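You operate a simulated robot arm through the tools that you are given. There is no shell and no other tool.

The job below is to be done with a simulated robot arm. You get a single attempt, and the scene is never put back.

Task
Refill the powder tank from the FINE can to about MAX, then test it.
Fine: POWDER dial to 0 first; can back, tank lid shut and the dial at 4, then press TEST once; leave the other can; leave the delivery's other controls. Set down upright: what you pick out.
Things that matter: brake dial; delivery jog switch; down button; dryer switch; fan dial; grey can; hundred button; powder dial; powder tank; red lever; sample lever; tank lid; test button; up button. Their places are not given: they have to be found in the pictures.

The check looks at the end state, three seconds after you hand in, the way a careful person would. Anything else that was tipped, shoved, dropped, spilled or broken makes it a failure. Lids that push on must go on centred and level and be pressed home; caps that screw on are set level and turned clockwise until they are tight.

Robot
A 7-joint arm with a two-finger parallel gripper, fixed in place. Base frame: the origin is at the foot of the arm, x ahead of it, y to its left, z up; the work surface is at about z = 90. Readings come in cm, degrees, newtons and seconds.
With the tool pointing down near the work surface it reaches from about 34 to 76 cm from the base axis. Its first joint turns from -115.0 to 115.0 degrees. Payload 3.91 kg.
The tool frame sits at the grasp point between the pads (the TCP): z along the fingers, y along the line on which they close. The tips reach 3 cm beyond it. Largest opening 11 cm; finger width 2, thickness 1; the body of the gripper, 4.8 by 11.2 cm, starts 5.5 cm behind the TCP.
Orientation is that of the tool frame in the base frame, as a unit quaternion [w, x, y, z]. With the fingers straight down and closing along the base's y, the tool's x points along the base's -x, its y along +y and its z along -z.

Tools
- The arm moves only by the tool jog_arm. Its argument "moves" is a list of rows, each a list of 7 numbers: the opening, from 0 (shut) to 1 (fully open), then the shift along the base's x, y, z in units of 300 mm (1.0 is 300 mm), then the turn, a rotation vector about the base's x, y, z in units of 120 degrees (1.0 is 120 degrees). In form: [[claw, tx, ty, tz, ax, ay, az], ...]. A call has 1 to 20 rows; each row is the pose to reach, as a shift and turn from the pose commanded when the call began. A call with a number of a shift or a turn outside -1 to 1 is refused whole. Each row takes 0.2 s and may step no farther than 5 cm and 8.6 degrees from the row before; otherwise, or with a gripper value out of range, the whole call is refused. A pose out of reach is approached as far as the arm can. The call stops where the force on the tool passes 40 N (or 10 N more than at its start, if that is more) or the arm is blocked; 0.2 s more then pass. Each finger travels about 10.8 cm/s and halts on what it meets, pressing with about 28 N; the grip force reading is that of the motor and also rises with nothing between the fingers. The clock runs only during rows and for 0.2 s after the last one: add rows that repeat a pose to give the fingers time. It gives the time, the measured TCP pose, the force on the tool (base axes), the opening and the grip force at its end, in the units of the frame above (readings bear some noise), with the torque about the TCP (base axes, N m) and any sound that the robot's microphone picked up, and new pictures: "views" is both (left out), scene, wrist or none.
- Cameras (640 x 400 px; columns grow to the right, rows downward): "scene" is fixed at [5.12, -50, 168.33]; the picture's right is [0.27, -0.96, 0.00], its down [-0.73, -0.21, -0.65] and it looks along [0.62, 0.18, -0.76] (base axes); focal length 269 px, centre (320, 200). "wrist" rides on the gripper at [7.2, 1.7, -10.3] in the tool frame; the picture's right is [-0.23, 0.97, 0.00], its down [-0.76, -0.18, -0.62] and it looks along [-0.61, -0.14, 0.78] (tool axes); focal length 222 px, centre (320, 200).
- move_column(by): slides the trunk up (or, below 0, down) by that many cm; the arm rides with it, the base frame stays. It gives what a move gives, with no picture.
- measure_at(camera, pixels): for up to 12 pixels [column, row] of the newest picture of that camera ("zoom" is the newest enlarged one), the place [x, y, z] in the base frame of the surface seen there, good to about 0.2 cm. It takes no simulated time.
- close_up(camera, box): a new picture of the part [left, top, right, bottom] of that camera's present view, enlarged. It takes no simulated time.
- sign_off(): hands the job in; it is judged then, once.

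Unless the task says otherwise, let go and move clear before handing in.

The tools are called after "Request:" as a command line: name --pt "numbers of a row" for each row, then --argument value for the rest, lists and objects as JSON in quotes. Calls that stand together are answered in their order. jog_arm: Moves the arm, as the interface text tells. Its arguments: {"type":"object","properties":{"moves":{"type":"array"},"views":{"type":"string","enum":["both","scene","wrist","none"]}},"required":["moves"]} The other tools are called the same way: move_column (by) slides the trunk up or down; measure_at (camera, pixels) gives the place of the surface under pixels of a picture; close_up (camera, box) takes an enlarged picture of a part of a camera's view; sign_off () hands the job in.

At the start:

```text
time: 0.0
eef_pos: [43.18, -18.84, 137.11]
tool_rot: [0.0, -0.001, 1.0, 0.0]
contact_force: [0.3, 0.1, -0.7]
ft_torque: [-0.01, -0.03, 0.01]
opening: 11.01
grasp_force: 0.1
trunk travel left (down, up): [-80.0, 19.0]
```

scene: 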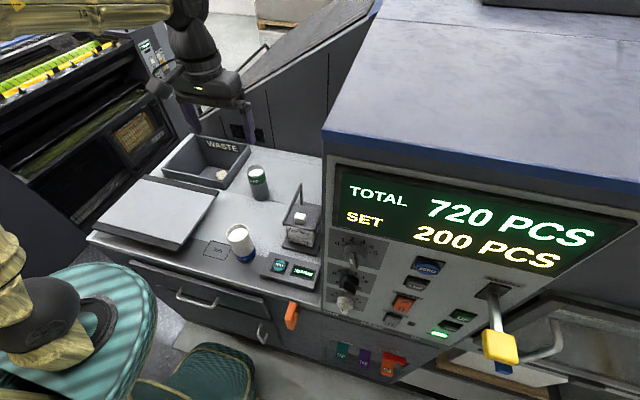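
wrist: 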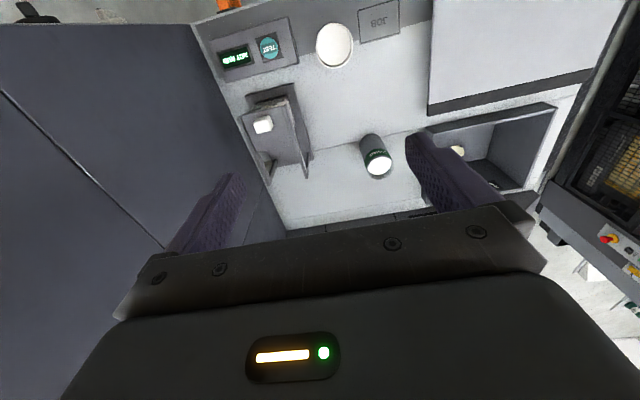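

The scene shows two cans (near pixels 258,182 and 240,240), a powder tank with an open lid (300,215), and a panel of dials and buttons. I'll enlarge these areas first.

Request:
close_up --camera "scene" --box '[190, 140, 340, 290]'

Request:
close_up --camera "scene" --box '[260, 220, 540, 395]'

Request:
close_up --camera "wrist" --box '[190, 0, 440, 200]'

```text
2.67 times, centred on (265, 215) of scene
```

zoom: 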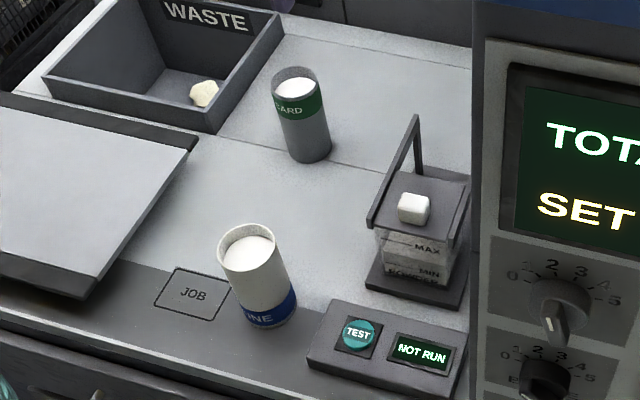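

```text
2.29 times, centred on (400, 308) of scene
```

zoom: 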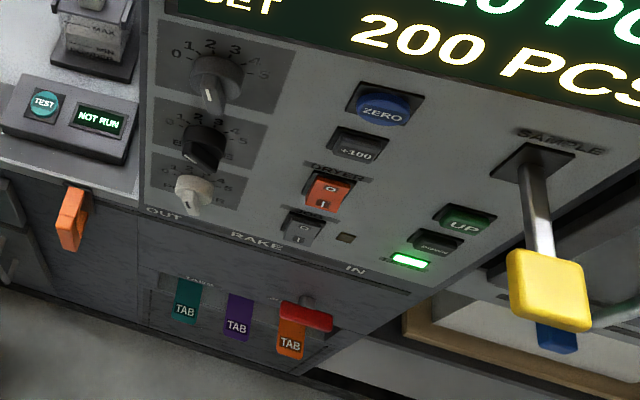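

```text
2.00 times, centred on (315, 100) of wrist
```

zoom: 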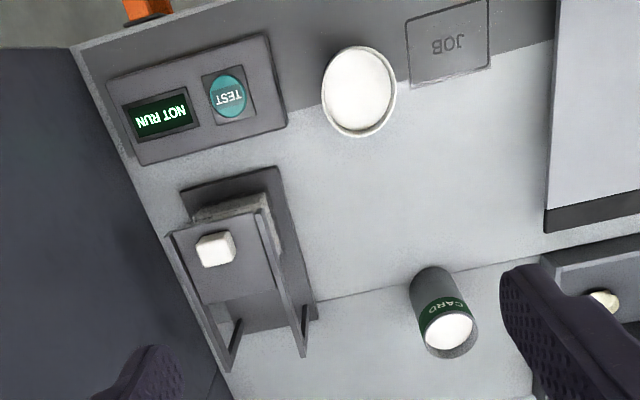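

The can with the blue FINE band is at about (240,240), and the grey CARD can at (258,182) is the one to leave. I'll zoom in on the tank and dials, and measure them.

Request:
close_up --camera "scene" --box '[270, 175, 330, 255]'

Request:
close_up --camera "scene" --box '[320, 225, 400, 325]'

Request:
measure_at --camera "scene" --pixels '[[240, 233], [230, 234], [246, 262], [258, 182], [300, 217], [303, 231], [289, 219], [301, 187], [279, 266], [304, 272], [225, 215], [270, 210]]'

Request:
measure_at --camera "scene" --pixels '[[353, 256], [351, 267], [348, 283], [344, 305], [375, 245], [335, 250], [375, 320], [335, 310], [300, 300], [365, 262], [340, 262], [330, 270]]'

```text
5.00 times, centred on (300, 215) of scene
```

zoom: 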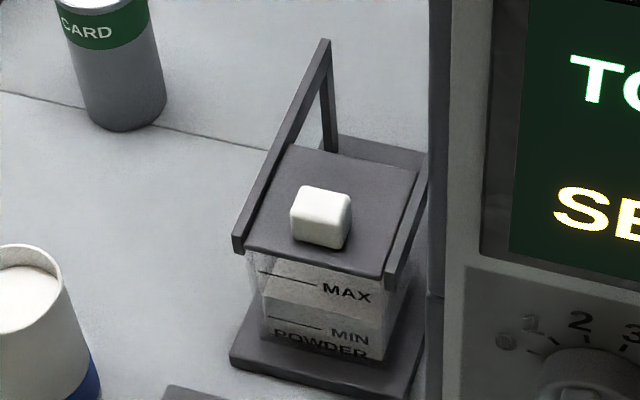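

```text
4.00 times, centred on (360, 275) of scene
```

zoom: 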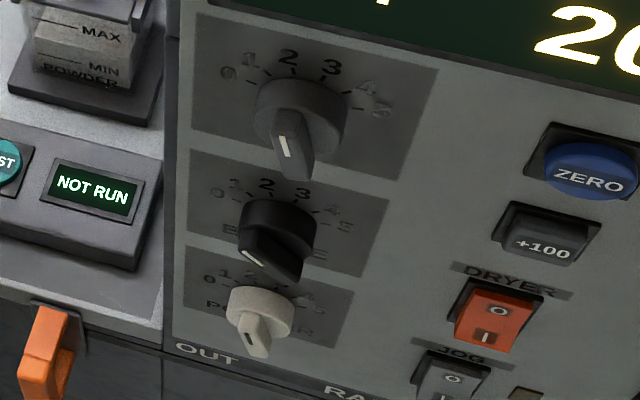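

```text
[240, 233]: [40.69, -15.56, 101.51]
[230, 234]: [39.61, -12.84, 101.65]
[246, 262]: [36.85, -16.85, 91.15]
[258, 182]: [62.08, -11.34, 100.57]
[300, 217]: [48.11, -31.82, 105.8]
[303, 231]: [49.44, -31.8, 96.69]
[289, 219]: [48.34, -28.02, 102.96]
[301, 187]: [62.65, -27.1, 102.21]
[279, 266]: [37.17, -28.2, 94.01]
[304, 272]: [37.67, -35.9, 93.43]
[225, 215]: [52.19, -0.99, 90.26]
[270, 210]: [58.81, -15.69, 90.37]
```

```text
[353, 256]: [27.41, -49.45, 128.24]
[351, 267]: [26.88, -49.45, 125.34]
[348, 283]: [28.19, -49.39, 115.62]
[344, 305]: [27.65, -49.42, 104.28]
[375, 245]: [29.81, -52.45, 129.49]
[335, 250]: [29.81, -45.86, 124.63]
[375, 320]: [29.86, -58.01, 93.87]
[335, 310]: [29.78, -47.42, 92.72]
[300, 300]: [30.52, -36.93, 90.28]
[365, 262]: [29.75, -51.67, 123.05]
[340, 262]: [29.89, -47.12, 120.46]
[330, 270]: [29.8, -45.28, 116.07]
```

The dials sit on the vertical face at x≈29.8: grey at the top, black in the middle and white labelled P…R at the bottom, around y≈-49.4. I'll zoom in on each to read labels and pointers.

Request:
close_up --camera "scene" --box '[324, 260, 372, 320]'

Request:
close_up --camera "scene" --box '[324, 225, 380, 280]'

```text
6.67 times, centred on (348, 290) of scene
```

zoom: 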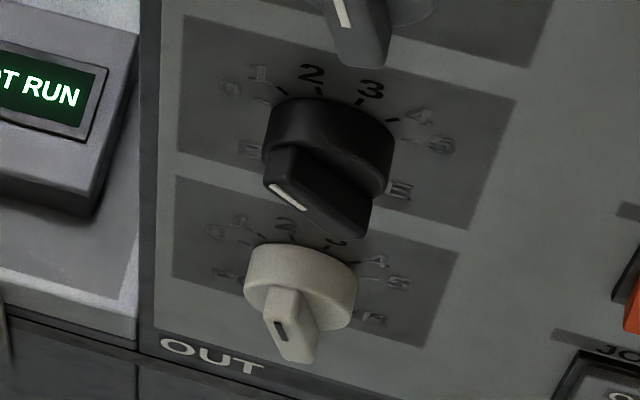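

```text
7.27 times, centred on (352, 252) of scene
```

zoom: 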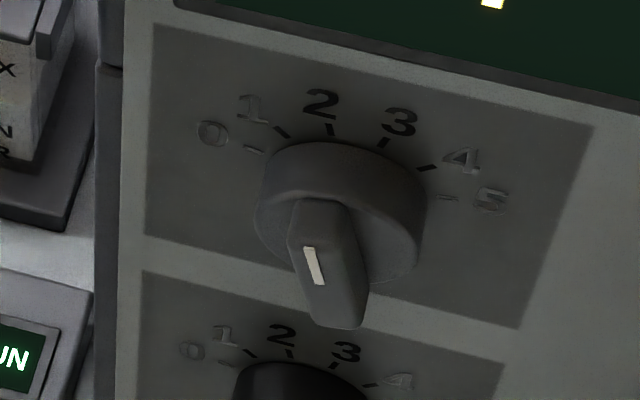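

The pointer marks are visible: grey near 2, black near 1, white near 2. I'll measure the tick marks to work out the dial angles.

Request:
measure_at --camera "zoom" --pixels '[[253, 150], [282, 131], [330, 129], [384, 142], [428, 168], [448, 198], [308, 248], [318, 282], [300, 210], [345, 320], [320, 215], [395, 270]]'

Request:
close_up --camera "scene" --box '[330, 290, 362, 320]'

```text
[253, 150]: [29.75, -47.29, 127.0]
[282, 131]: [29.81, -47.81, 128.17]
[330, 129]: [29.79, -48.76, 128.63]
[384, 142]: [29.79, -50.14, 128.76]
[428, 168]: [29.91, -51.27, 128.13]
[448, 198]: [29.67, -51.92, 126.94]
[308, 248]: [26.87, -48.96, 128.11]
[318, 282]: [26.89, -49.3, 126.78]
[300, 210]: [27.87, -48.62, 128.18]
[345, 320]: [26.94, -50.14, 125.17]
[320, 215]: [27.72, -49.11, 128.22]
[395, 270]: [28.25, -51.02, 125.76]
```

```text
13.33 times, centred on (346, 305) of scene
```

zoom: 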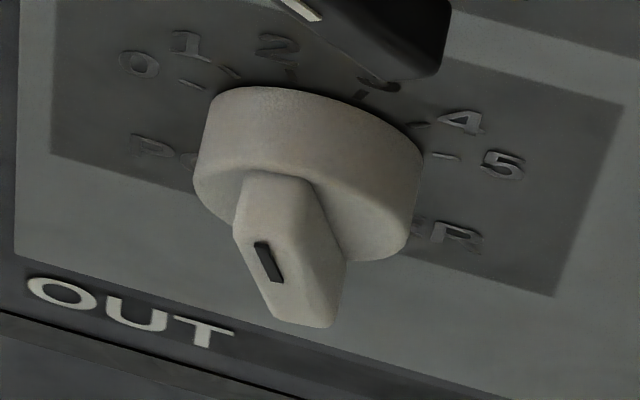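

The ticks are 30° apart, with 0 at -75° from vertical and 4 at +45°. I'll measure the powder dial the same way.

Request:
measure_at --camera "zoom" --pixels '[[192, 84], [232, 74], [291, 74], [361, 95], [422, 125], [446, 156], [261, 245], [277, 280], [240, 205], [308, 325], [240, 240], [340, 270]]'

Request:
measure_at --camera "scene" --pixels '[[290, 316], [292, 305], [370, 325], [388, 365], [400, 310], [412, 285], [395, 322]]'

```text
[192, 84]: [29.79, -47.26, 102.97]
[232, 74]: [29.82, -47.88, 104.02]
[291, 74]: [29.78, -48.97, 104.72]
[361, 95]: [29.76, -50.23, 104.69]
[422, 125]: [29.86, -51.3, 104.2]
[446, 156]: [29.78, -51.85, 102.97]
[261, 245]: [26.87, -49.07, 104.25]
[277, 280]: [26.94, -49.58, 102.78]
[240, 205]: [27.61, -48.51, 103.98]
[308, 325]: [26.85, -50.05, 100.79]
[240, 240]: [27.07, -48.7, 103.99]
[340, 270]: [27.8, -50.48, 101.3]
```

```text
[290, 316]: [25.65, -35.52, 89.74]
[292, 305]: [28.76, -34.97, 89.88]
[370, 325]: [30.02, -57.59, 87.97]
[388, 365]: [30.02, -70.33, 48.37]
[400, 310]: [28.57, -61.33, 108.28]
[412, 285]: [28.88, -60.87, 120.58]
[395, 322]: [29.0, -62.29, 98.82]
```

The powder dial centre is about y=-49.55, z=102.4, with the bar's front at x≈26.9 and its pointer about 17° left of vertical. I'll swing the tool to point along +x in front of the panel.

Request:
jog_arm --pt "0.5 -0.08 -0.06 -0.03 0 -0.068 0" --pt "0.5 -0.16 -0.12 -0.06 0 -0.136 0" --pt "0.5 -0.24 -0.18 -0.09 0 -0.204 0" --pt "0.5 -0.32 -0.24 -0.12 0 -0.272 0" --pt "0.5 -0.4 -0.3 -0.15 0 -0.34 0" --pt "0.5 -0.48 -0.36 -0.18 0 -0.408 0" --pt "0.5 -0.56 -0.42 -0.21 0 -0.476 0" --pt "0.5 -0.64 -0.48 -0.24 0 -0.544 0" --pt "0.5 -0.72 -0.54 -0.27 0 -0.612 0" --pt "0.5 -0.78 -0.6 -0.3 0 -0.68 0" --pt "0.5 -0.84 -0.66 -0.33 0 -0.75 0" --pt "0.5 -0.84 -0.66 -0.33 0 -0.75 0"

```text
time: 2.6
eef_pos: [18.03, -38.45, 127.51]
tool_rot: [0.707, 0.001, 0.707, -0.001]
contact_force: [0.3, -0.1, -0.1]
ft_torque: [0.02, 0.03, -0.04]
opening: 5.52
grasp_force: 0.1
trunk travel left (down, up): [-80.0, 19.0]
```

scene: 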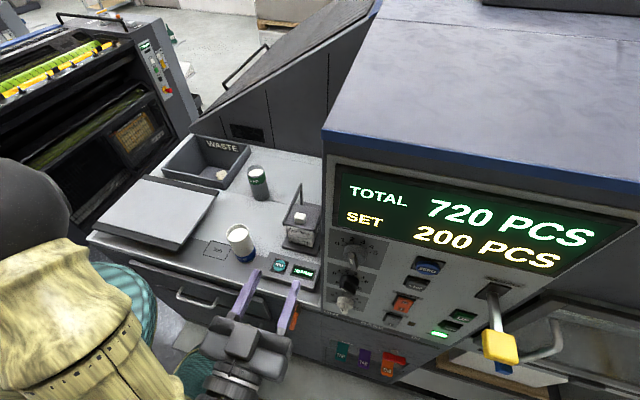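
wrist: 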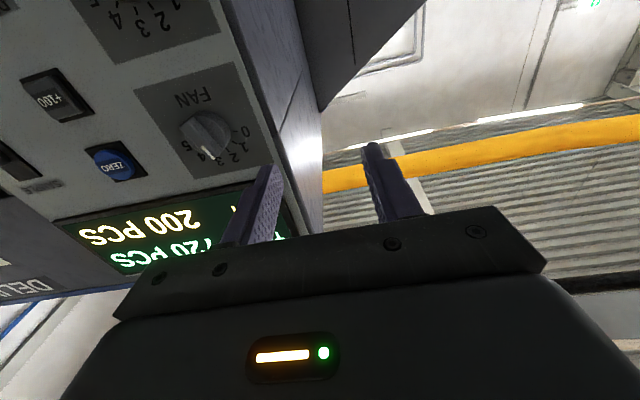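

The tool now points along +x with the fingers at x≈21. I'll lower it to the front of the powder dial, rolled -17° to match the bar.

Request:
jog_arm --pt "0.5 -0.03 -0.05 -0.12 0 0 0" --pt "0.5 -0.03 -0.1 -0.24 0 0 0" --pt "0.5 -0.03 -0.16 -0.36 0 0 0" --pt "0.5 -0.03 -0.22 -0.48 -0.03 0 0" --pt "0.5 -0.03 -0.28 -0.6 -0.07 0 0" --pt "0.5 -0.03 -0.34 -0.72 -0.11 0 0" --pt "0.5 -0.03 -0.364 -0.827 -0.142 0 0" --pt "0.5 -0.03 -0.364 -0.827 -0.142 0 0" --pt "0.5 -0.03 -0.364 -0.827 -0.142 0 0"

```text
time: 4.6
eef_pos: [16.89, -51.58, 102.85]
tool_rot: [0.699, -0.105, 0.7, -0.102]
contact_force: [-0.5, 0.8, -0.7]
ft_torque: [0.01, 0.0, -0.01]
opening: 5.5
grasp_force: 0.0
out of reach, approached as far as the arm can: row 7, 8, 9
trunk travel left (down, up): [-80.0, 19.0]
```

scene: 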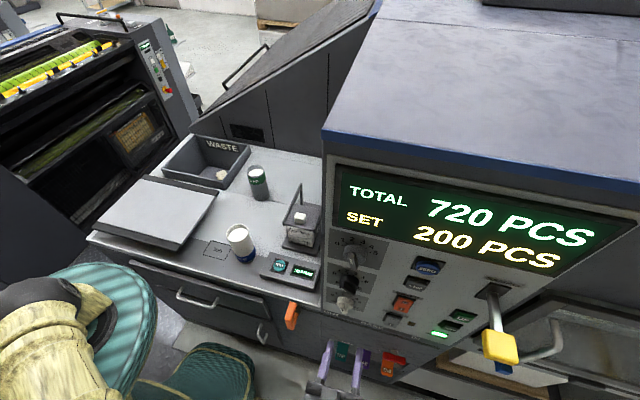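
wrist: 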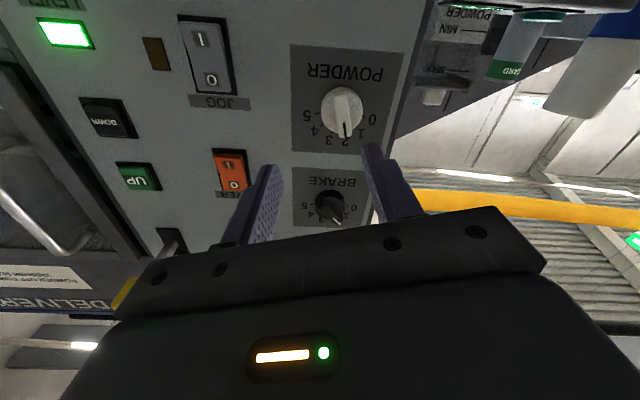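

The dial and pointer are visible at (343,115) and POWDER is confirmed, but this pose was out of reach. I'll go up 18 cm and lower the trunk 18 cm for a better arm posture.

Request:
jog_arm --pt "0.5 0 0.02 0.12 0 0 0" --pt "0.5 0 0.04 0.24 0 0 0" --pt "0.5 0 0.06 0.36 0 0 0" --pt "0.5 0 0.06 0.48 0 0 0" --pt "0.5 0 0.06 0.6 0 0 0" --pt "0.5 0 0.06 0.6 0 0 0" --views "none"

Request:
move_column --by -18

Request:
jog_arm --pt "0.5 0 0 0 0 0 0"

```text
time: 6.0
eef_pos: [17.15, -49.64, 120.93]
tool_rot: [0.7, -0.104, 0.699, -0.105]
contact_force: [0.1, -0.5, 0.4]
ft_torque: [0.02, 0.01, 0.0]
opening: 5.52
grasp_force: 0.0
trunk travel left (down, up): [-80.0, 19.0]
```

```text
time: 8.0
eef_pos: [17.09, -49.81, 102.84]
tool_rot: [0.699, -0.105, 0.699, -0.104]
contact_force: [-0.3, -0.6, -0.2]
ft_torque: [-0.01, -0.02, 0.0]
opening: 5.48
grasp_force: 0.1
trunk travel left (down, up): [-62.0, 37.0]
```

```text
time: 8.4
eef_pos: [17.11, -49.61, 102.94]
tool_rot: [0.699, -0.104, 0.699, -0.104]
contact_force: [-0.4, 0.1, -0.8]
ft_torque: [0.03, -0.03, 0.02]
opening: 5.53
grasp_force: 0.0
trunk travel left (down, up): [-62.0, 37.0]
```

scene: 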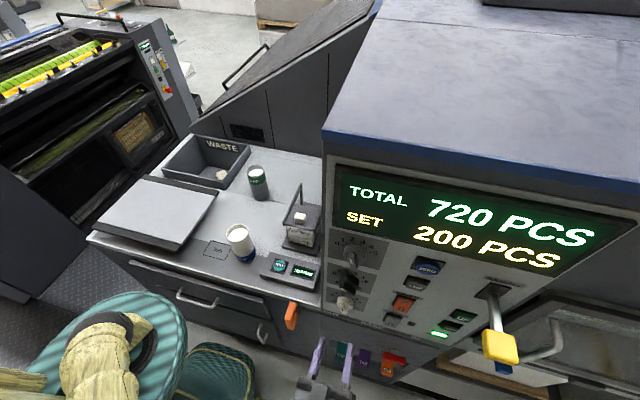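
wrist: 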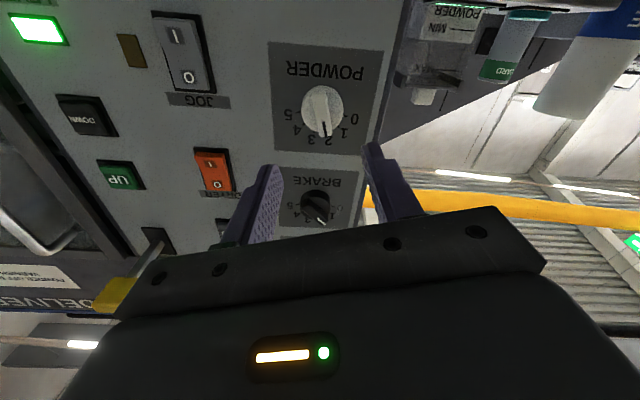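

The pose is now reached properly. I'll zoom on the dial at (322,110) and measure it.

Request:
close_up --camera "wrist" --box '[260, 35, 390, 165]'

Request:
measure_at --camera "wrist" --pixels '[[322, 110], [324, 124], [320, 96], [329, 126], [339, 110], [305, 110]]'

```text
3.08 times, centred on (325, 100) of wrist
```

zoom: 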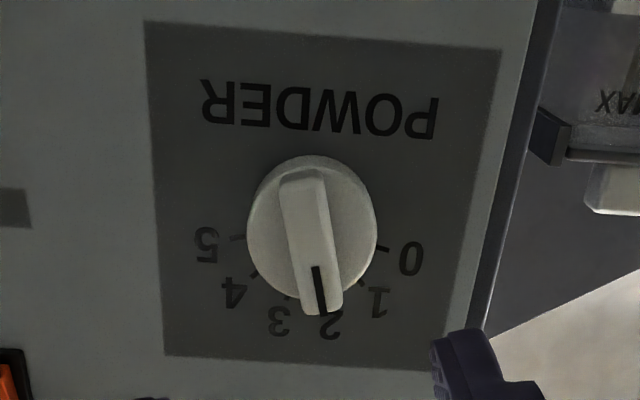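

```text
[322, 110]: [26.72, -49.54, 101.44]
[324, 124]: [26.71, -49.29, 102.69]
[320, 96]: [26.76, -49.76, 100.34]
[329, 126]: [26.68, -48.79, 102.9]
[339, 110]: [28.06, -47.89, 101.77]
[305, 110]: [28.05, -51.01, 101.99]
```

The disc face is at x≈28.05 and the bar front at 26.75, centred near (-49.5, 102.3). I'll move in so the fingertips straddle the bar at x≈27.8, then close.

Request:
jog_arm --pt "0.35 0.1 0 -0.018 0 0 0" --pt "0.3 0.18 0 -0.018 0 0 0" --pt "0.3 0.23 0 -0.018 0 0 0" --pt "0.3 0.255 0 -0.018 0 0 0" --pt "0.3 0.255 0 -0.018 0 0 0"

```text
time: 9.6
eef_pos: [24.79, -49.61, 102.37]
tool_rot: [0.699, -0.104, 0.699, -0.104]
contact_force: [-0.2, -0.3, 0.1]
ft_torque: [-0.04, -0.01, 0.01]
opening: 3.28
grasp_force: 0.2
trunk travel left (down, up): [-62.0, 37.0]
```

scene: 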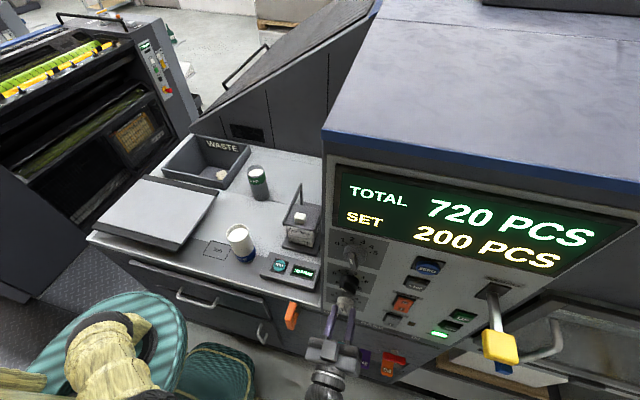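
wrist: 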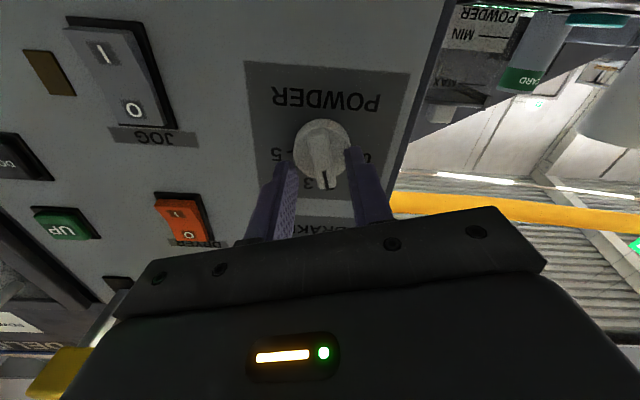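

The fingers straddle the bar (323,160). Closing on it.

Request:
jog_arm --pt "0 0 0 0 0 0 0" --pt "0 0 0 0 0 0 0" --pt "0 0 0 0 0 0 0" --views "wrist"

```text
time: 10.4
eef_pos: [24.71, -49.45, 102.4]
tool_rot: [0.699, -0.106, 0.7, -0.103]
contact_force: [-3.3, 20.4, -18.0]
ft_torque: [0.13, -0.59, 0.66]
opening: 1.28
grasp_force: 44.6
trunk travel left (down, up): [-62.0, 37.0]
```

wrist: 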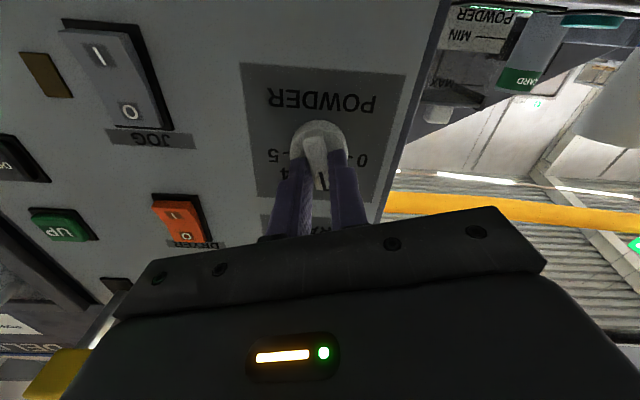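

Gripped at 1.28 cm with a 27 N side load, so the tool is slightly off-centre. I'll shift a bit to relieve it, then start turning toward 0.

Request:
jog_arm --pt "0 0 0.006 -0.003 0 0 0" --pt "0 0 0.006 -0.004 -0.03 0 0" --pt "0 0 0.006 -0.004 -0.06 0 0" --views "wrist"

```text
time: 11.2
eef_pos: [24.83, -49.36, 102.43]
tool_rot: [0.691, -0.148, 0.692, -0.148]
contact_force: [0.5, 11.4, -9.4]
ft_torque: [0.04, 0.68, 0.04]
opening: 1.29
grasp_force: 44.8
trunk travel left (down, up): [-62.0, 37.0]
```

wrist: 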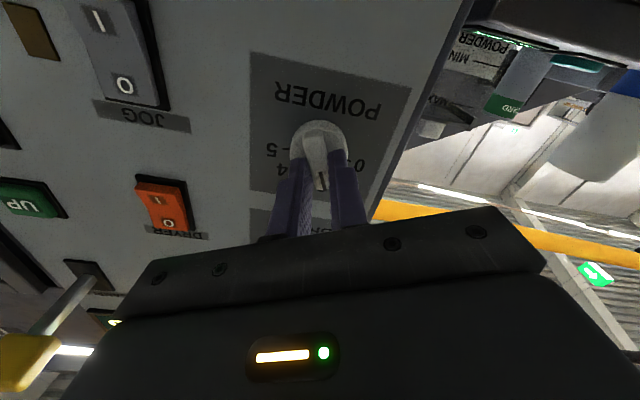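

The roll is at 24° and the dial follows. Continuing toward 0 (75°).

Request:
jog_arm --pt "0 0 0.003 -0.005 -0.06 0 0" --pt "0 0 0.003 -0.005 -0.12 0 0" --pt "0 0 0.003 -0.005 -0.18 0 0" --pt "0 0 0.003 -0.005 -0.24 0 0" --pt "0 0 0.003 -0.005 -0.3 0 0" --views "wrist"

```text
time: 11.5
eef_pos: [24.64, -49.38, 102.37]
tool_rot: [0.686, -0.157, 0.695, -0.148]
contact_force: [4.8, -1.7, -4.9]
ft_torque: [0.01, 0.8, -0.73]
opening: 1.31
grasp_force: 45.2
out of reach, approached as far as the arm can: row 1
trunk travel left (down, up): [-62.0, 37.0]
stopped in row 1: the force on the tool passed its limit at 66 N (the readings are from after the stop); the commanded pose is now the measured one
```

wrist: 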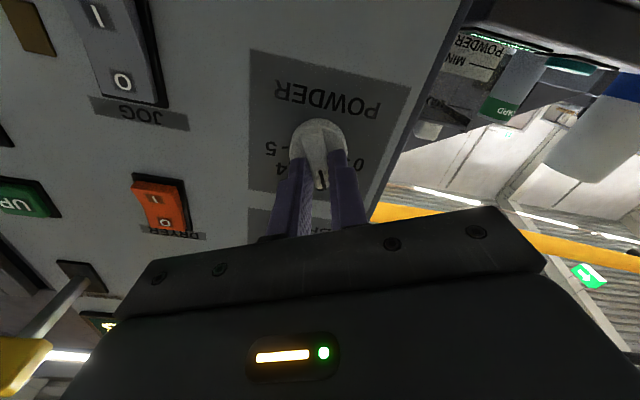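

The arm ran out of roll range at about -25°. I'll release, back off and roll the other way, since the bar can be gripped from the flipped side.

Request:
jog_arm --pt "0.3 0 0 0 0 0 0" --pt "0.3 0 0 0 0 0 0" --pt "0.4 -0.1 0 0 0 0 0" --pt "0.4 -0.2 0 0 0.06 0 0" --pt "0.4 -0.25 0 0 0.12 0 0" --pt "0.4 -0.25 0 0.03 0.18 0 0" --pt "0.4 -0.25 0 0.05 0.25 0 0" --pt "0.4 -0.25 0 0.05 0.32 0 0" --pt "0.4 -0.25 0 0.05 0.39 0 0" --pt "0.4 -0.25 0 0.05 0.46 0 0" --pt "0.4 -0.25 0 0.05 0.53 0 0" --pt "0.4 -0.25 0 0.05 0.6 0 0" --pt "0.4 -0.25 0 0.05 0.67 0 0" --pt "0.4 -0.25 0 0.05 0.74 0 0" --pt "0.4 -0.25 0 0.05 0.81 0 0" --pt "0.4 -0.25 0 0.05 0.88 0 0" --pt "0.4 -0.25 0 0.05 0.95 0 0" --pt "0.4 -0.25 0 0.05 0.95 0 0"

```text
time: 15.3
eef_pos: [17.19, -49.26, 104.12]
tool_rot: [0.505, 0.491, 0.502, 0.501]
contact_force: [0.1, -0.3, 0.5]
ft_torque: [0.0, 0.04, 0.01]
opening: 4.38
grasp_force: 0.1
trunk travel left (down, up): [-62.0, 37.0]
```

scene: 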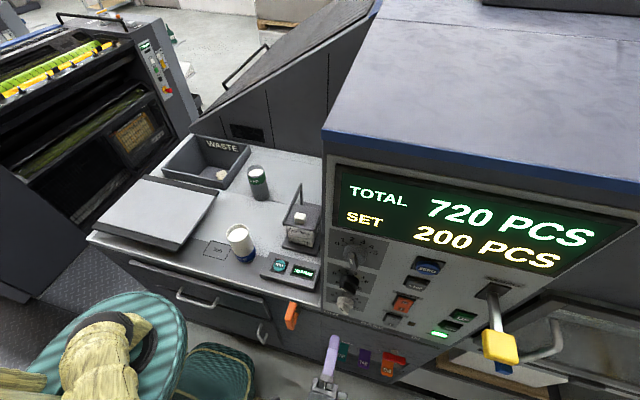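
wrist: 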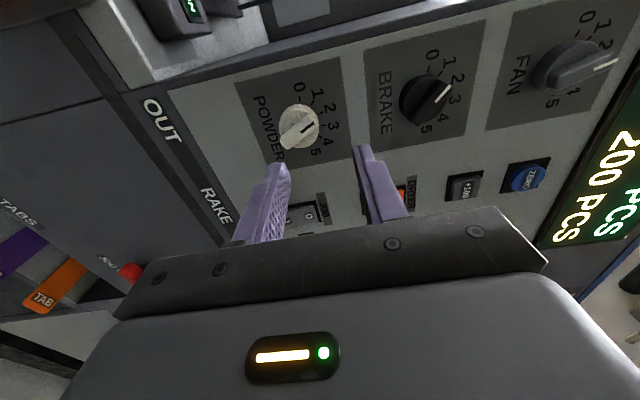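

Now rolled about +89°, and the powder dial at (300,125) is still near 1.7. I'll continue to about +155°, which is parallel to the bar from the other side.

Request:
jog_arm --pt "0.4 0 0 -0.01 0.07 0 0" --pt "0.4 0 -0.005 -0.03 0.14 0 0" --pt "0.4 0 -0.007 -0.055 0.21 0 0" --pt "0.4 0 -0.007 -0.055 0.28 0 0" --pt "0.4 0 -0.007 -0.055 0.35 0 0" --pt "0.4 0 -0.007 -0.055 0.42 0 0" --pt "0.4 0 -0.007 -0.055 0.49 0 0" --pt "0.4 0 -0.007 -0.055 0.55 0 0" --pt "0.4 0 -0.007 -0.055 0.55 0 0" --pt "0.4 0 -0.007 -0.055 0.55 0 0" --views "wrist"

Request:
close_up --camera "wrist" --box '[240, 60, 420, 180]'

```text
time: 17.5
eef_pos: [17.18, -49.46, 102.47]
tool_rot: [0.157, 0.687, 0.149, 0.693]
contact_force: [0.6, -0.2, 0.5]
ft_torque: [-0.01, 0.0, -0.03]
opening: 4.38
grasp_force: 0.1
trunk travel left (down, up): [-62.0, 37.0]
```

wrist: 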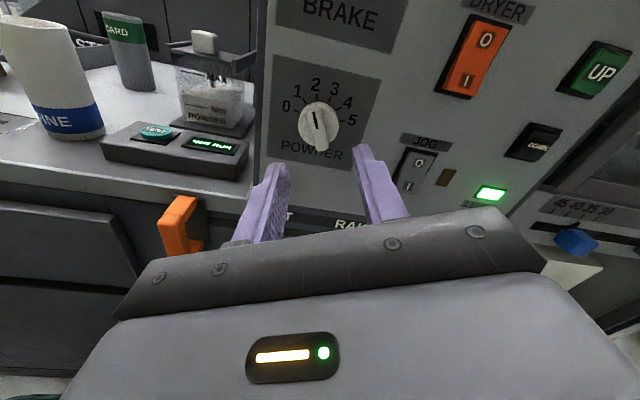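

```text
3.33 times, centred on (330, 120) of wrist
```

zoom: 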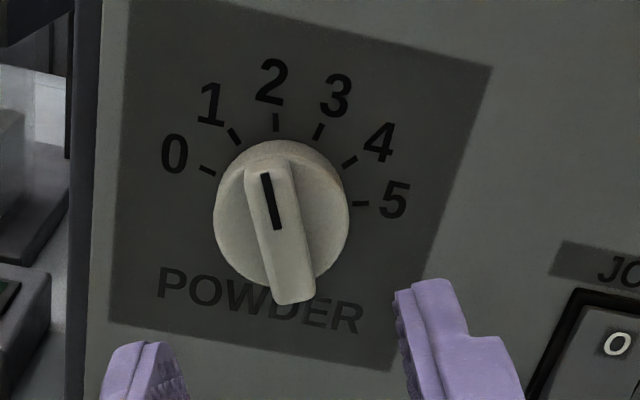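

Now the bar, with its pointer between 1 and 2, matches the tool roll. I'll approach and grip it.

Request:
jog_arm --pt "0.35 0.1 0 0 0 0 0" --pt "0.3 0.18 0 0 0 0 0" --pt "0.3 0.23 0 0 0 0 0" --pt "0.3 0.25 0 0 0 0 0" --pt "0.3 0.252 0 0 0 0 0" --pt "0 0.252 0 0 0 0 0" --pt "0 0.252 0 0 0 0 0" --pt "0 0.252 0 0 0 0 0" --views "wrist"

```text
time: 19.3
eef_pos: [24.73, -49.26, 102.32]
tool_rot: [0.155, 0.687, 0.151, 0.693]
contact_force: [-1.8, 13.5, -12.8]
ft_torque: [0.1, -0.39, 1.03]
opening: 1.28
grasp_force: 45.2
trunk travel left (down, up): [-62.0, 37.0]
```

wrist: 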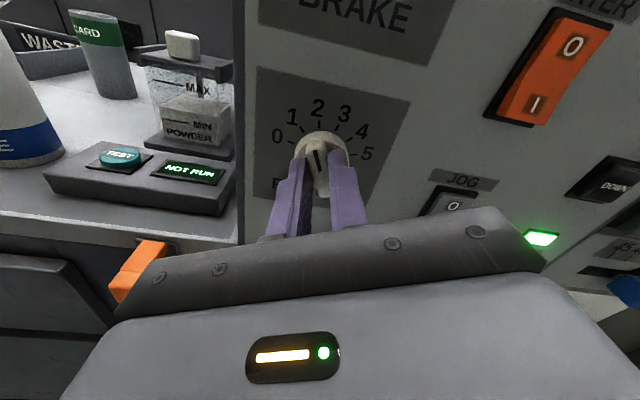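

Gripped with a modest side load. I'll nudge to relieve it and turn counter-clockwise toward 0 in small steps.

Request:
jog_arm --pt "0 0 0.005 -0.003 0 0 0" --pt "0 0 0.005 -0.003 -0.05 0 0" --pt "0 0 0.005 -0.003 -0.1 0 0" --pt "0 0 0.005 -0.003 -0.15 0 0" --views "wrist"

```text
time: 20.3
eef_pos: [24.79, -49.31, 102.41]
tool_rot: [0.263, 0.654, 0.257, 0.661]
contact_force: [-1.4, 17.4, -8.8]
ft_torque: [0.05, 0.79, 0.28]
opening: 1.27
grasp_force: 45.5
trunk travel left (down, up): [-62.0, 37.0]
```

wrist: 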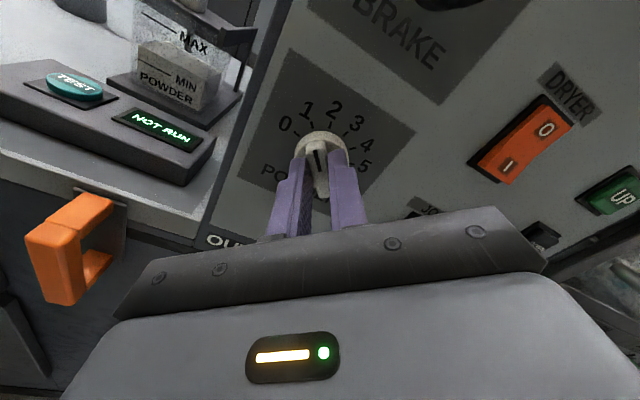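

The pointer is now near 1 (-44°). Continuing the remaining 31°, with a slight +y relief.

Request:
jog_arm --pt "0 0 0.004 -0.002 -0.05 0 0" --pt "0 0 0.005 -0.002 -0.1 0 0" --pt "0 0 0.005 -0.002 -0.15 0 0" --pt "0 0 0.005 -0.002 -0.2 0 0" --pt "0 0 0.005 -0.002 -0.25 0 0" --pt "0 0 0.005 -0.002 -0.262 0 0" --views "wrist"

Request:
close_up --camera "wrist" --box '[240, 60, 420, 240]'

```text
time: 21.7
eef_pos: [24.69, -49.04, 102.12]
tool_rot: [0.428, 0.559, 0.427, 0.567]
contact_force: [-2.0, 19.2, -24.7]
ft_torque: [0.16, 0.89, -0.19]
opening: 1.26
grasp_force: 44.8
trunk travel left (down, up): [-62.0, 37.0]
```

wrist: 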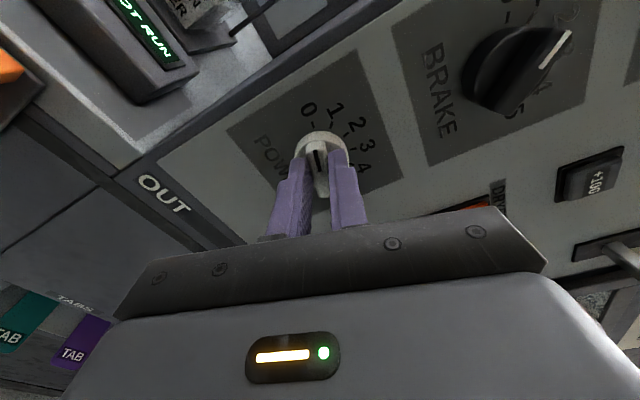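

```text
2.22 times, centred on (330, 150) of wrist
```

zoom: 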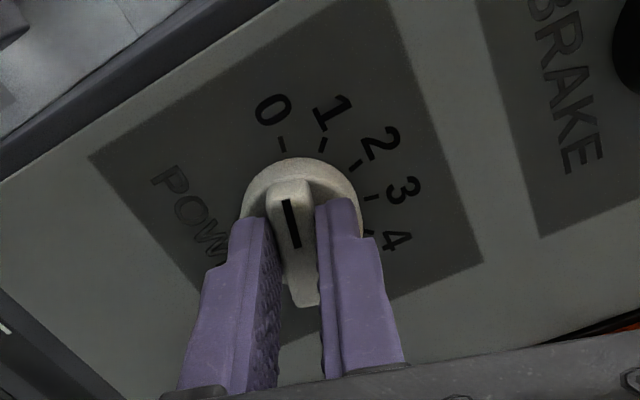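

The roll is 105°, so the pointer is at the 0 tick. I'll release, back off and check.

Request:
jog_arm --pt "0.3 0 0 0.01 0 0 0" --pt "0.3 0 0 0.01 0 0 0" --pt "0.4 -0.1 0 0.01 0 0 0" --pt "0.4 -0.22 0 0.01 0 0 0" --pt "0.4 -0.3 0 0.03 0 0 0" --pt "0.4 -0.3 0 0.03 0 0 0"

Request:
close_up --camera "wrist" --box '[230, 50, 430, 190]'

Request:
close_up --camera "scene" --box '[324, 260, 372, 320]'

```text
time: 23.1
eef_pos: [15.73, -49.25, 103.21]
tool_rot: [0.43, 0.559, 0.425, 0.567]
contact_force: [-0.1, -0.5, -0.7]
ft_torque: [0.0, 0.0, 0.0]
opening: 4.4
grasp_force: 0.1
trunk travel left (down, up): [-62.0, 37.0]
```

scene: 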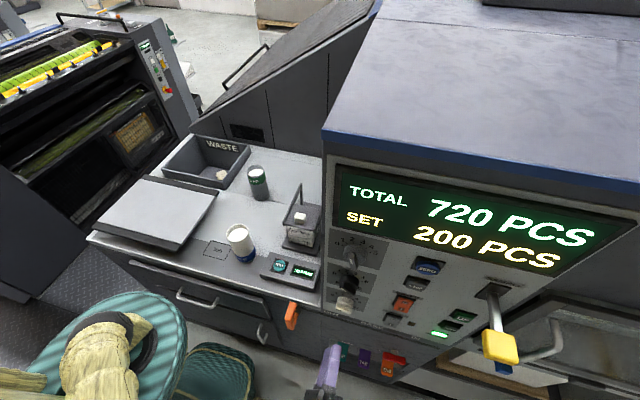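
wrist: 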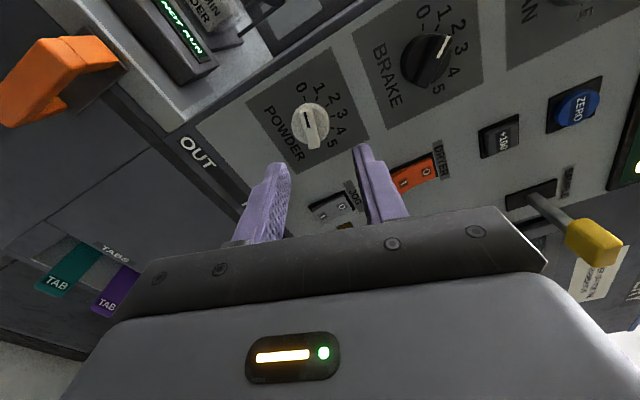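

```text
2.86 times, centred on (330, 120) of wrist
```

zoom: 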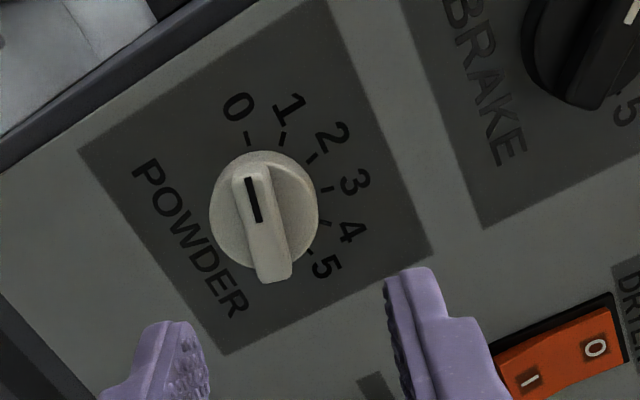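

```text
6.67 times, centred on (348, 290) of scene
```

zoom: 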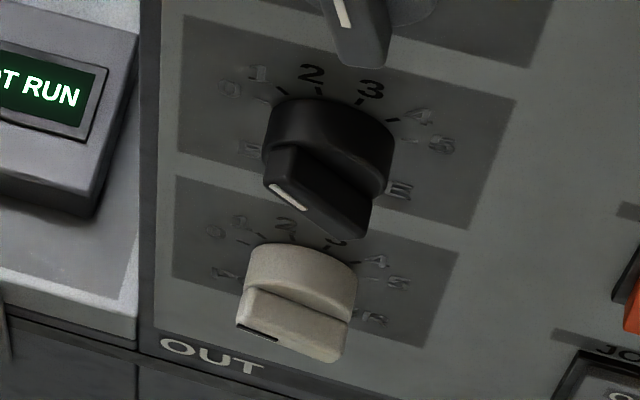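

The dial reads 0. Next I'll study the tank lid, its rails and the FINE can in detail.

Request:
close_up --camera "scene" --box '[278, 178, 328, 253]'

Request:
measure_at --camera "scene" --pixels '[[302, 184], [302, 187], [300, 192], [296, 202], [290, 216], [286, 224], [304, 200], [317, 209], [316, 216], [310, 234], [300, 214], [299, 226]]'

```text
5.33 times, centred on (303, 216) of scene
```

zoom: 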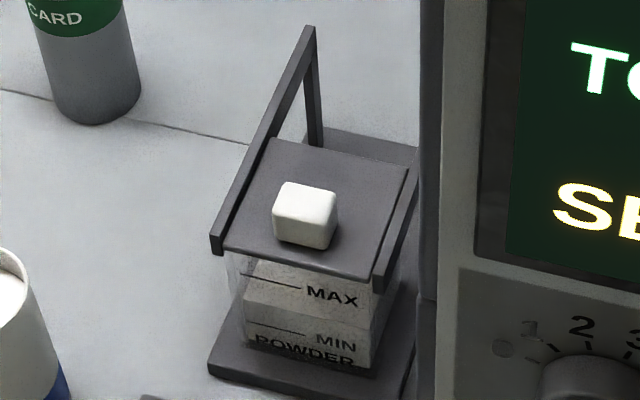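

```text
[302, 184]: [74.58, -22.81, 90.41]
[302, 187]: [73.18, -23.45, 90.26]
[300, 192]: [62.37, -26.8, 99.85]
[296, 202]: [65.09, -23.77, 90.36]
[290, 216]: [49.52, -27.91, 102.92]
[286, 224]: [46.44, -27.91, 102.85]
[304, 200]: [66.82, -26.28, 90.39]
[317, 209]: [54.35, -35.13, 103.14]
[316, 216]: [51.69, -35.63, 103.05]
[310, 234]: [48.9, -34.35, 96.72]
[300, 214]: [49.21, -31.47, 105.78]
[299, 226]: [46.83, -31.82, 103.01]
```

Measurements show the rails run horizontally at z≈103 from x≈46 back to x≈62, so the lid appears to slide back (+x) along them. I'll raise the trunk, unroll the tool and head over the tank for a better look.

Request:
move_column --by 18

Request:
jog_arm --pt "0.5 0 0.03 0.04 -0.07 0 0" --pt "0.5 0 0.06 0.08 -0.14 0 0" --pt "0.5 0 0.09 0.12 -0.21 0 0" --pt "0.5 0 0.12 0.16 -0.28 0 0" --pt "0.5 0 0.15 0.2 -0.35 0 0" --pt "0.5 0 0.18 0.24 -0.42 0 0" --pt "0.5 0 0.21 0.28 -0.49 0 0" --pt "0.5 0 0.24 0.3 -0.56 0 0" --pt "0.5 0 0.27 0.32 -0.63 0 0" --pt "0.5 0 0.3 0.34 -0.7 0 0" --pt "0.5 0 0.33 0.36 -0.77 0 0" --pt "0.5 0 0.36 0.38 -0.84 0 0" --pt "0.5 0 0.37 0.4 -0.876 0 0" --pt "0.5 0 0.37 0.4 -0.876 0 0" --views "none"

```text
time: 25.1
eef_pos: [15.8, -49.21, 121.16]
tool_rot: [0.43, 0.558, 0.426, 0.567]
contact_force: [0.0, 0.3, 0.4]
ft_torque: [-0.02, 0.01, -0.05]
opening: 4.39
grasp_force: 0.1
trunk travel left (down, up): [-80.0, 19.0]
```

```text
time: 28.1
eef_pos: [15.67, -38.08, 133.09]
tool_rot: [0.705, -0.002, 0.71, 0.007]
contact_force: [1.0, -0.4, -0.6]
ft_torque: [0.01, -0.05, -0.01]
opening: 5.5
grasp_force: 0.1
trunk travel left (down, up): [-80.0, 19.0]
```

Now pitching the tool back to straight down while moving toward the tank.

Request:
jog_arm --pt "0.5 0.06 0.02 0.0 0 0.068 0" --pt "0.5 0.13 0.04 0.0 0 0.136 0" --pt "0.5 0.21 0.07 0 0 0.204 0" --pt "0.5 0.29 0.1 0 0 0.272 0" --pt "0.5 0.37 0.13 0 0 0.34 0" --pt "0.5 0.45 0.16 0 0 0.408 0" --pt "0.5 0.53 0.19 0 0 0.476 0" --pt "0.5 0.61 0.22 -0.03 0 0.544 0" --pt "0.5 0.69 0.25 -0.06 0 0.612 0" --pt "0.5 0.77 0.27 -0.1 0 0.68 0" --pt "0.5 0.85 0.27 -0.14 0 0.752 0" --pt "0.5 0.85 0.27 -0.14 0 0.752 0"

Request:
close_up --camera "wrist" --box '[180, 0, 440, 190]'

```text
time: 30.7
eef_pos: [41.04, -29.95, 129.08]
tool_rot: [-0.005, 0.003, 1.0, 0.005]
contact_force: [-0.2, 0.1, 0.1]
ft_torque: [0.02, -0.03, 0.01]
opening: 5.49
grasp_force: 0.1
trunk travel left (down, up): [-80.0, 19.0]
```

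scene: 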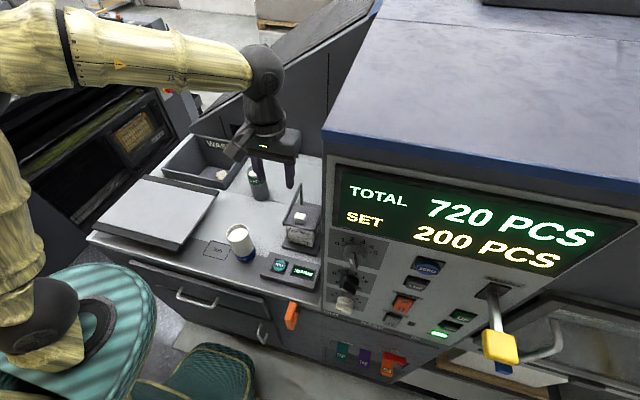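
wrist: 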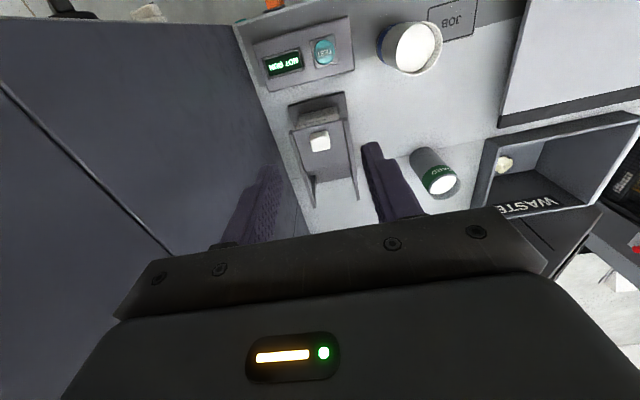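

```text
2.11 times, centred on (310, 95) of wrist
```

zoom: 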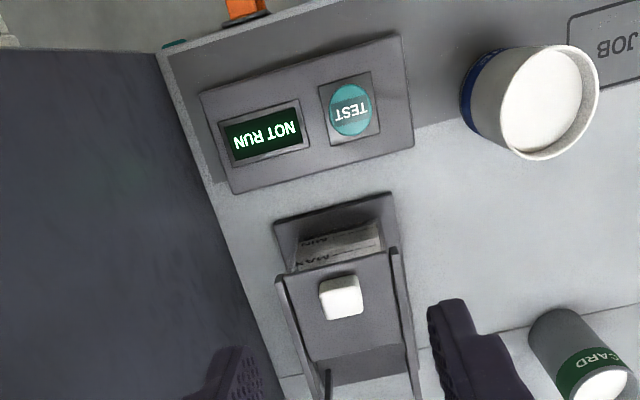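

From above, the lid plate has its knob at zoom (341,298), lies between two rails, and the rails continue to the rear. I'll measure the knob, lid, can and TEST button.

Request:
measure_at --camera "zoom" --pixels '[[341, 290], [323, 285], [357, 280], [325, 312], [360, 308], [285, 278], [390, 258], [305, 350], [400, 340], [345, 340], [280, 290], [395, 255]]'

Request:
measure_at --camera "wrist" --pixels '[[412, 48], [400, 30], [440, 45], [412, 72], [390, 45], [430, 60], [324, 50], [320, 141], [305, 190], [355, 190], [440, 185], [432, 160]]'

```text
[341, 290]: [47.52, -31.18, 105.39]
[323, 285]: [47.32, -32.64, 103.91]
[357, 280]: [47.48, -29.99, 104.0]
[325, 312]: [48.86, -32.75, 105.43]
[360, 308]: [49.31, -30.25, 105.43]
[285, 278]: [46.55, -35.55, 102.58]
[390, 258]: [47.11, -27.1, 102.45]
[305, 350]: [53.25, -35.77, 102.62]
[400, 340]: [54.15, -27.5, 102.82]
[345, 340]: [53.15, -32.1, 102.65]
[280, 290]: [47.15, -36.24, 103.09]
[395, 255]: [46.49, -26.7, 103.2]
```

```text
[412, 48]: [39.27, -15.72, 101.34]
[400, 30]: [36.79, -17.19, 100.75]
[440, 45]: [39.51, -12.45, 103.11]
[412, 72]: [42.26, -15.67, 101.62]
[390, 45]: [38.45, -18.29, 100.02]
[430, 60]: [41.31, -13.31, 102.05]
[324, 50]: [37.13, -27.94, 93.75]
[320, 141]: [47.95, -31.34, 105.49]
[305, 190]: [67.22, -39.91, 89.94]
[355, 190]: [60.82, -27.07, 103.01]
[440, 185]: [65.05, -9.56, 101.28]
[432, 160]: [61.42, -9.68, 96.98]
```

The knob centre is about (48.4, -31.4), with its top at 105.4 and the lid top at 102.6. I'll descend with the fingers straddling the knob.

Request:
jog_arm --pt "0.37 0.08 -0.016 -0.1 0 0 0" --pt "0.37 0.16 -0.032 -0.2 0 0 0" --pt "0.37 0.245 -0.048 -0.3 0 0 0" --pt "0.37 0.245 -0.048 -0.42 0 0 0" --pt "0.37 0.245 -0.048 -0.54 0 0 0" --pt "0.37 0.245 -0.048 -0.6 0 0 0" --pt "0.37 0.245 -0.048 -0.6 0 0 0"

```text
time: 32.3
eef_pos: [48.54, -31.36, 110.9]
tool_rot: [-0.005, 0.004, 1.0, 0.006]
contact_force: [0.4, 0.3, -0.1]
ft_torque: [-0.03, 0.01, 0.03]
opening: 4.09
grasp_force: 0.1
trunk travel left (down, up): [-80.0, 19.0]
```

scene: 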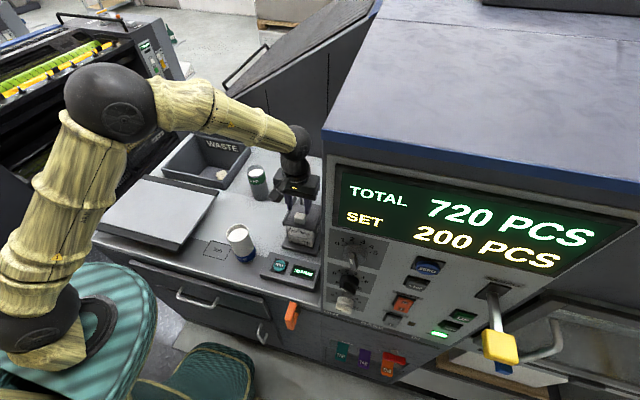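
wrist: 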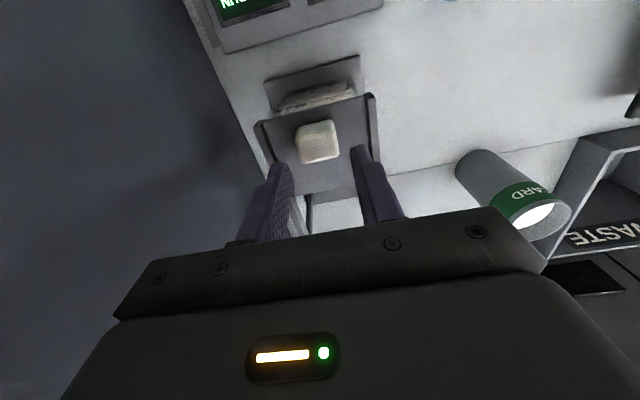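

The fingers line up either side of the knob (318,143). Lowering 4.6 cm and closing.

Request:
jog_arm --pt "0.37 0 0 -0.08 0 0 0" --pt "0.37 0 0 -0.14 0 0 0" --pt "0.37 0 0 -0.153 0 0 0" --pt "0.37 0 0 -0.153 0 0 0" --pt "0 0 0 -0.153 0 0 0" --pt "0 0 0 -0.153 0 0 0" --pt "0 0 0 -0.153 0 0 0"

```text
time: 33.9
eef_pos: [48.67, -31.46, 106.31]
tool_rot: [-0.004, 0.003, 1.0, 0.006]
contact_force: [-0.3, -9.0, -2.4]
ft_torque: [-1.45, -0.34, 0.62]
opening: 3.19
grasp_force: 45.1
trunk travel left (down, up): [-80.0, 19.0]
```

scene: 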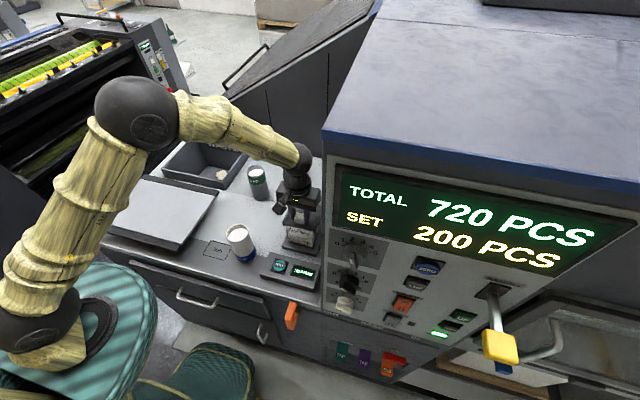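
wrist: 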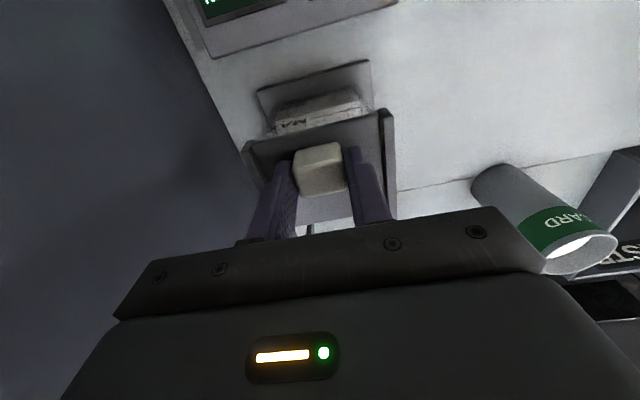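

The knob is gripped (3.19 cm). I'll try sliding the lid back along +x gently.

Request:
jog_arm --pt "0 0.015 -0.003 0 0 0 0" --pt "0 0.03 -0.003 0 0 0 0" --pt "0 0.05 -0.003 0 0 0 0" --pt "0 0.07 -0.003 0 0 0 0"

```text
time: 34.9
eef_pos: [50.8, -31.49, 106.31]
tool_rot: [-0.006, 0.003, 1.0, 0.006]
contact_force: [0.5, -3.8, -13.4]
ft_torque: [-1.14, -0.73, 0.32]
opening: 3.16
grasp_force: 44.9
trunk travel left (down, up): [-80.0, 19.0]
```

scene: 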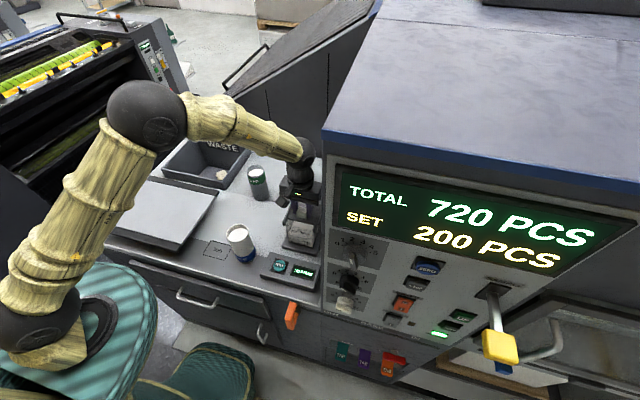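
wrist: 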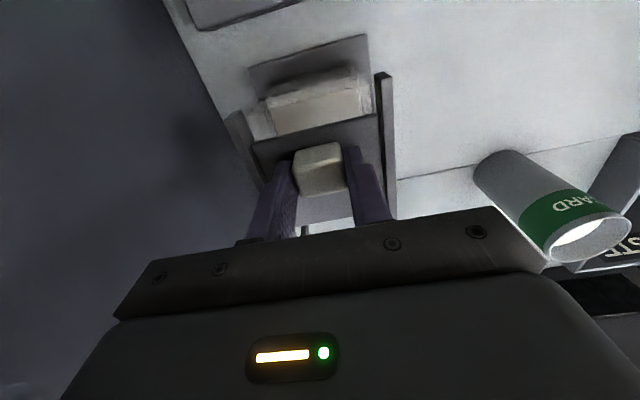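

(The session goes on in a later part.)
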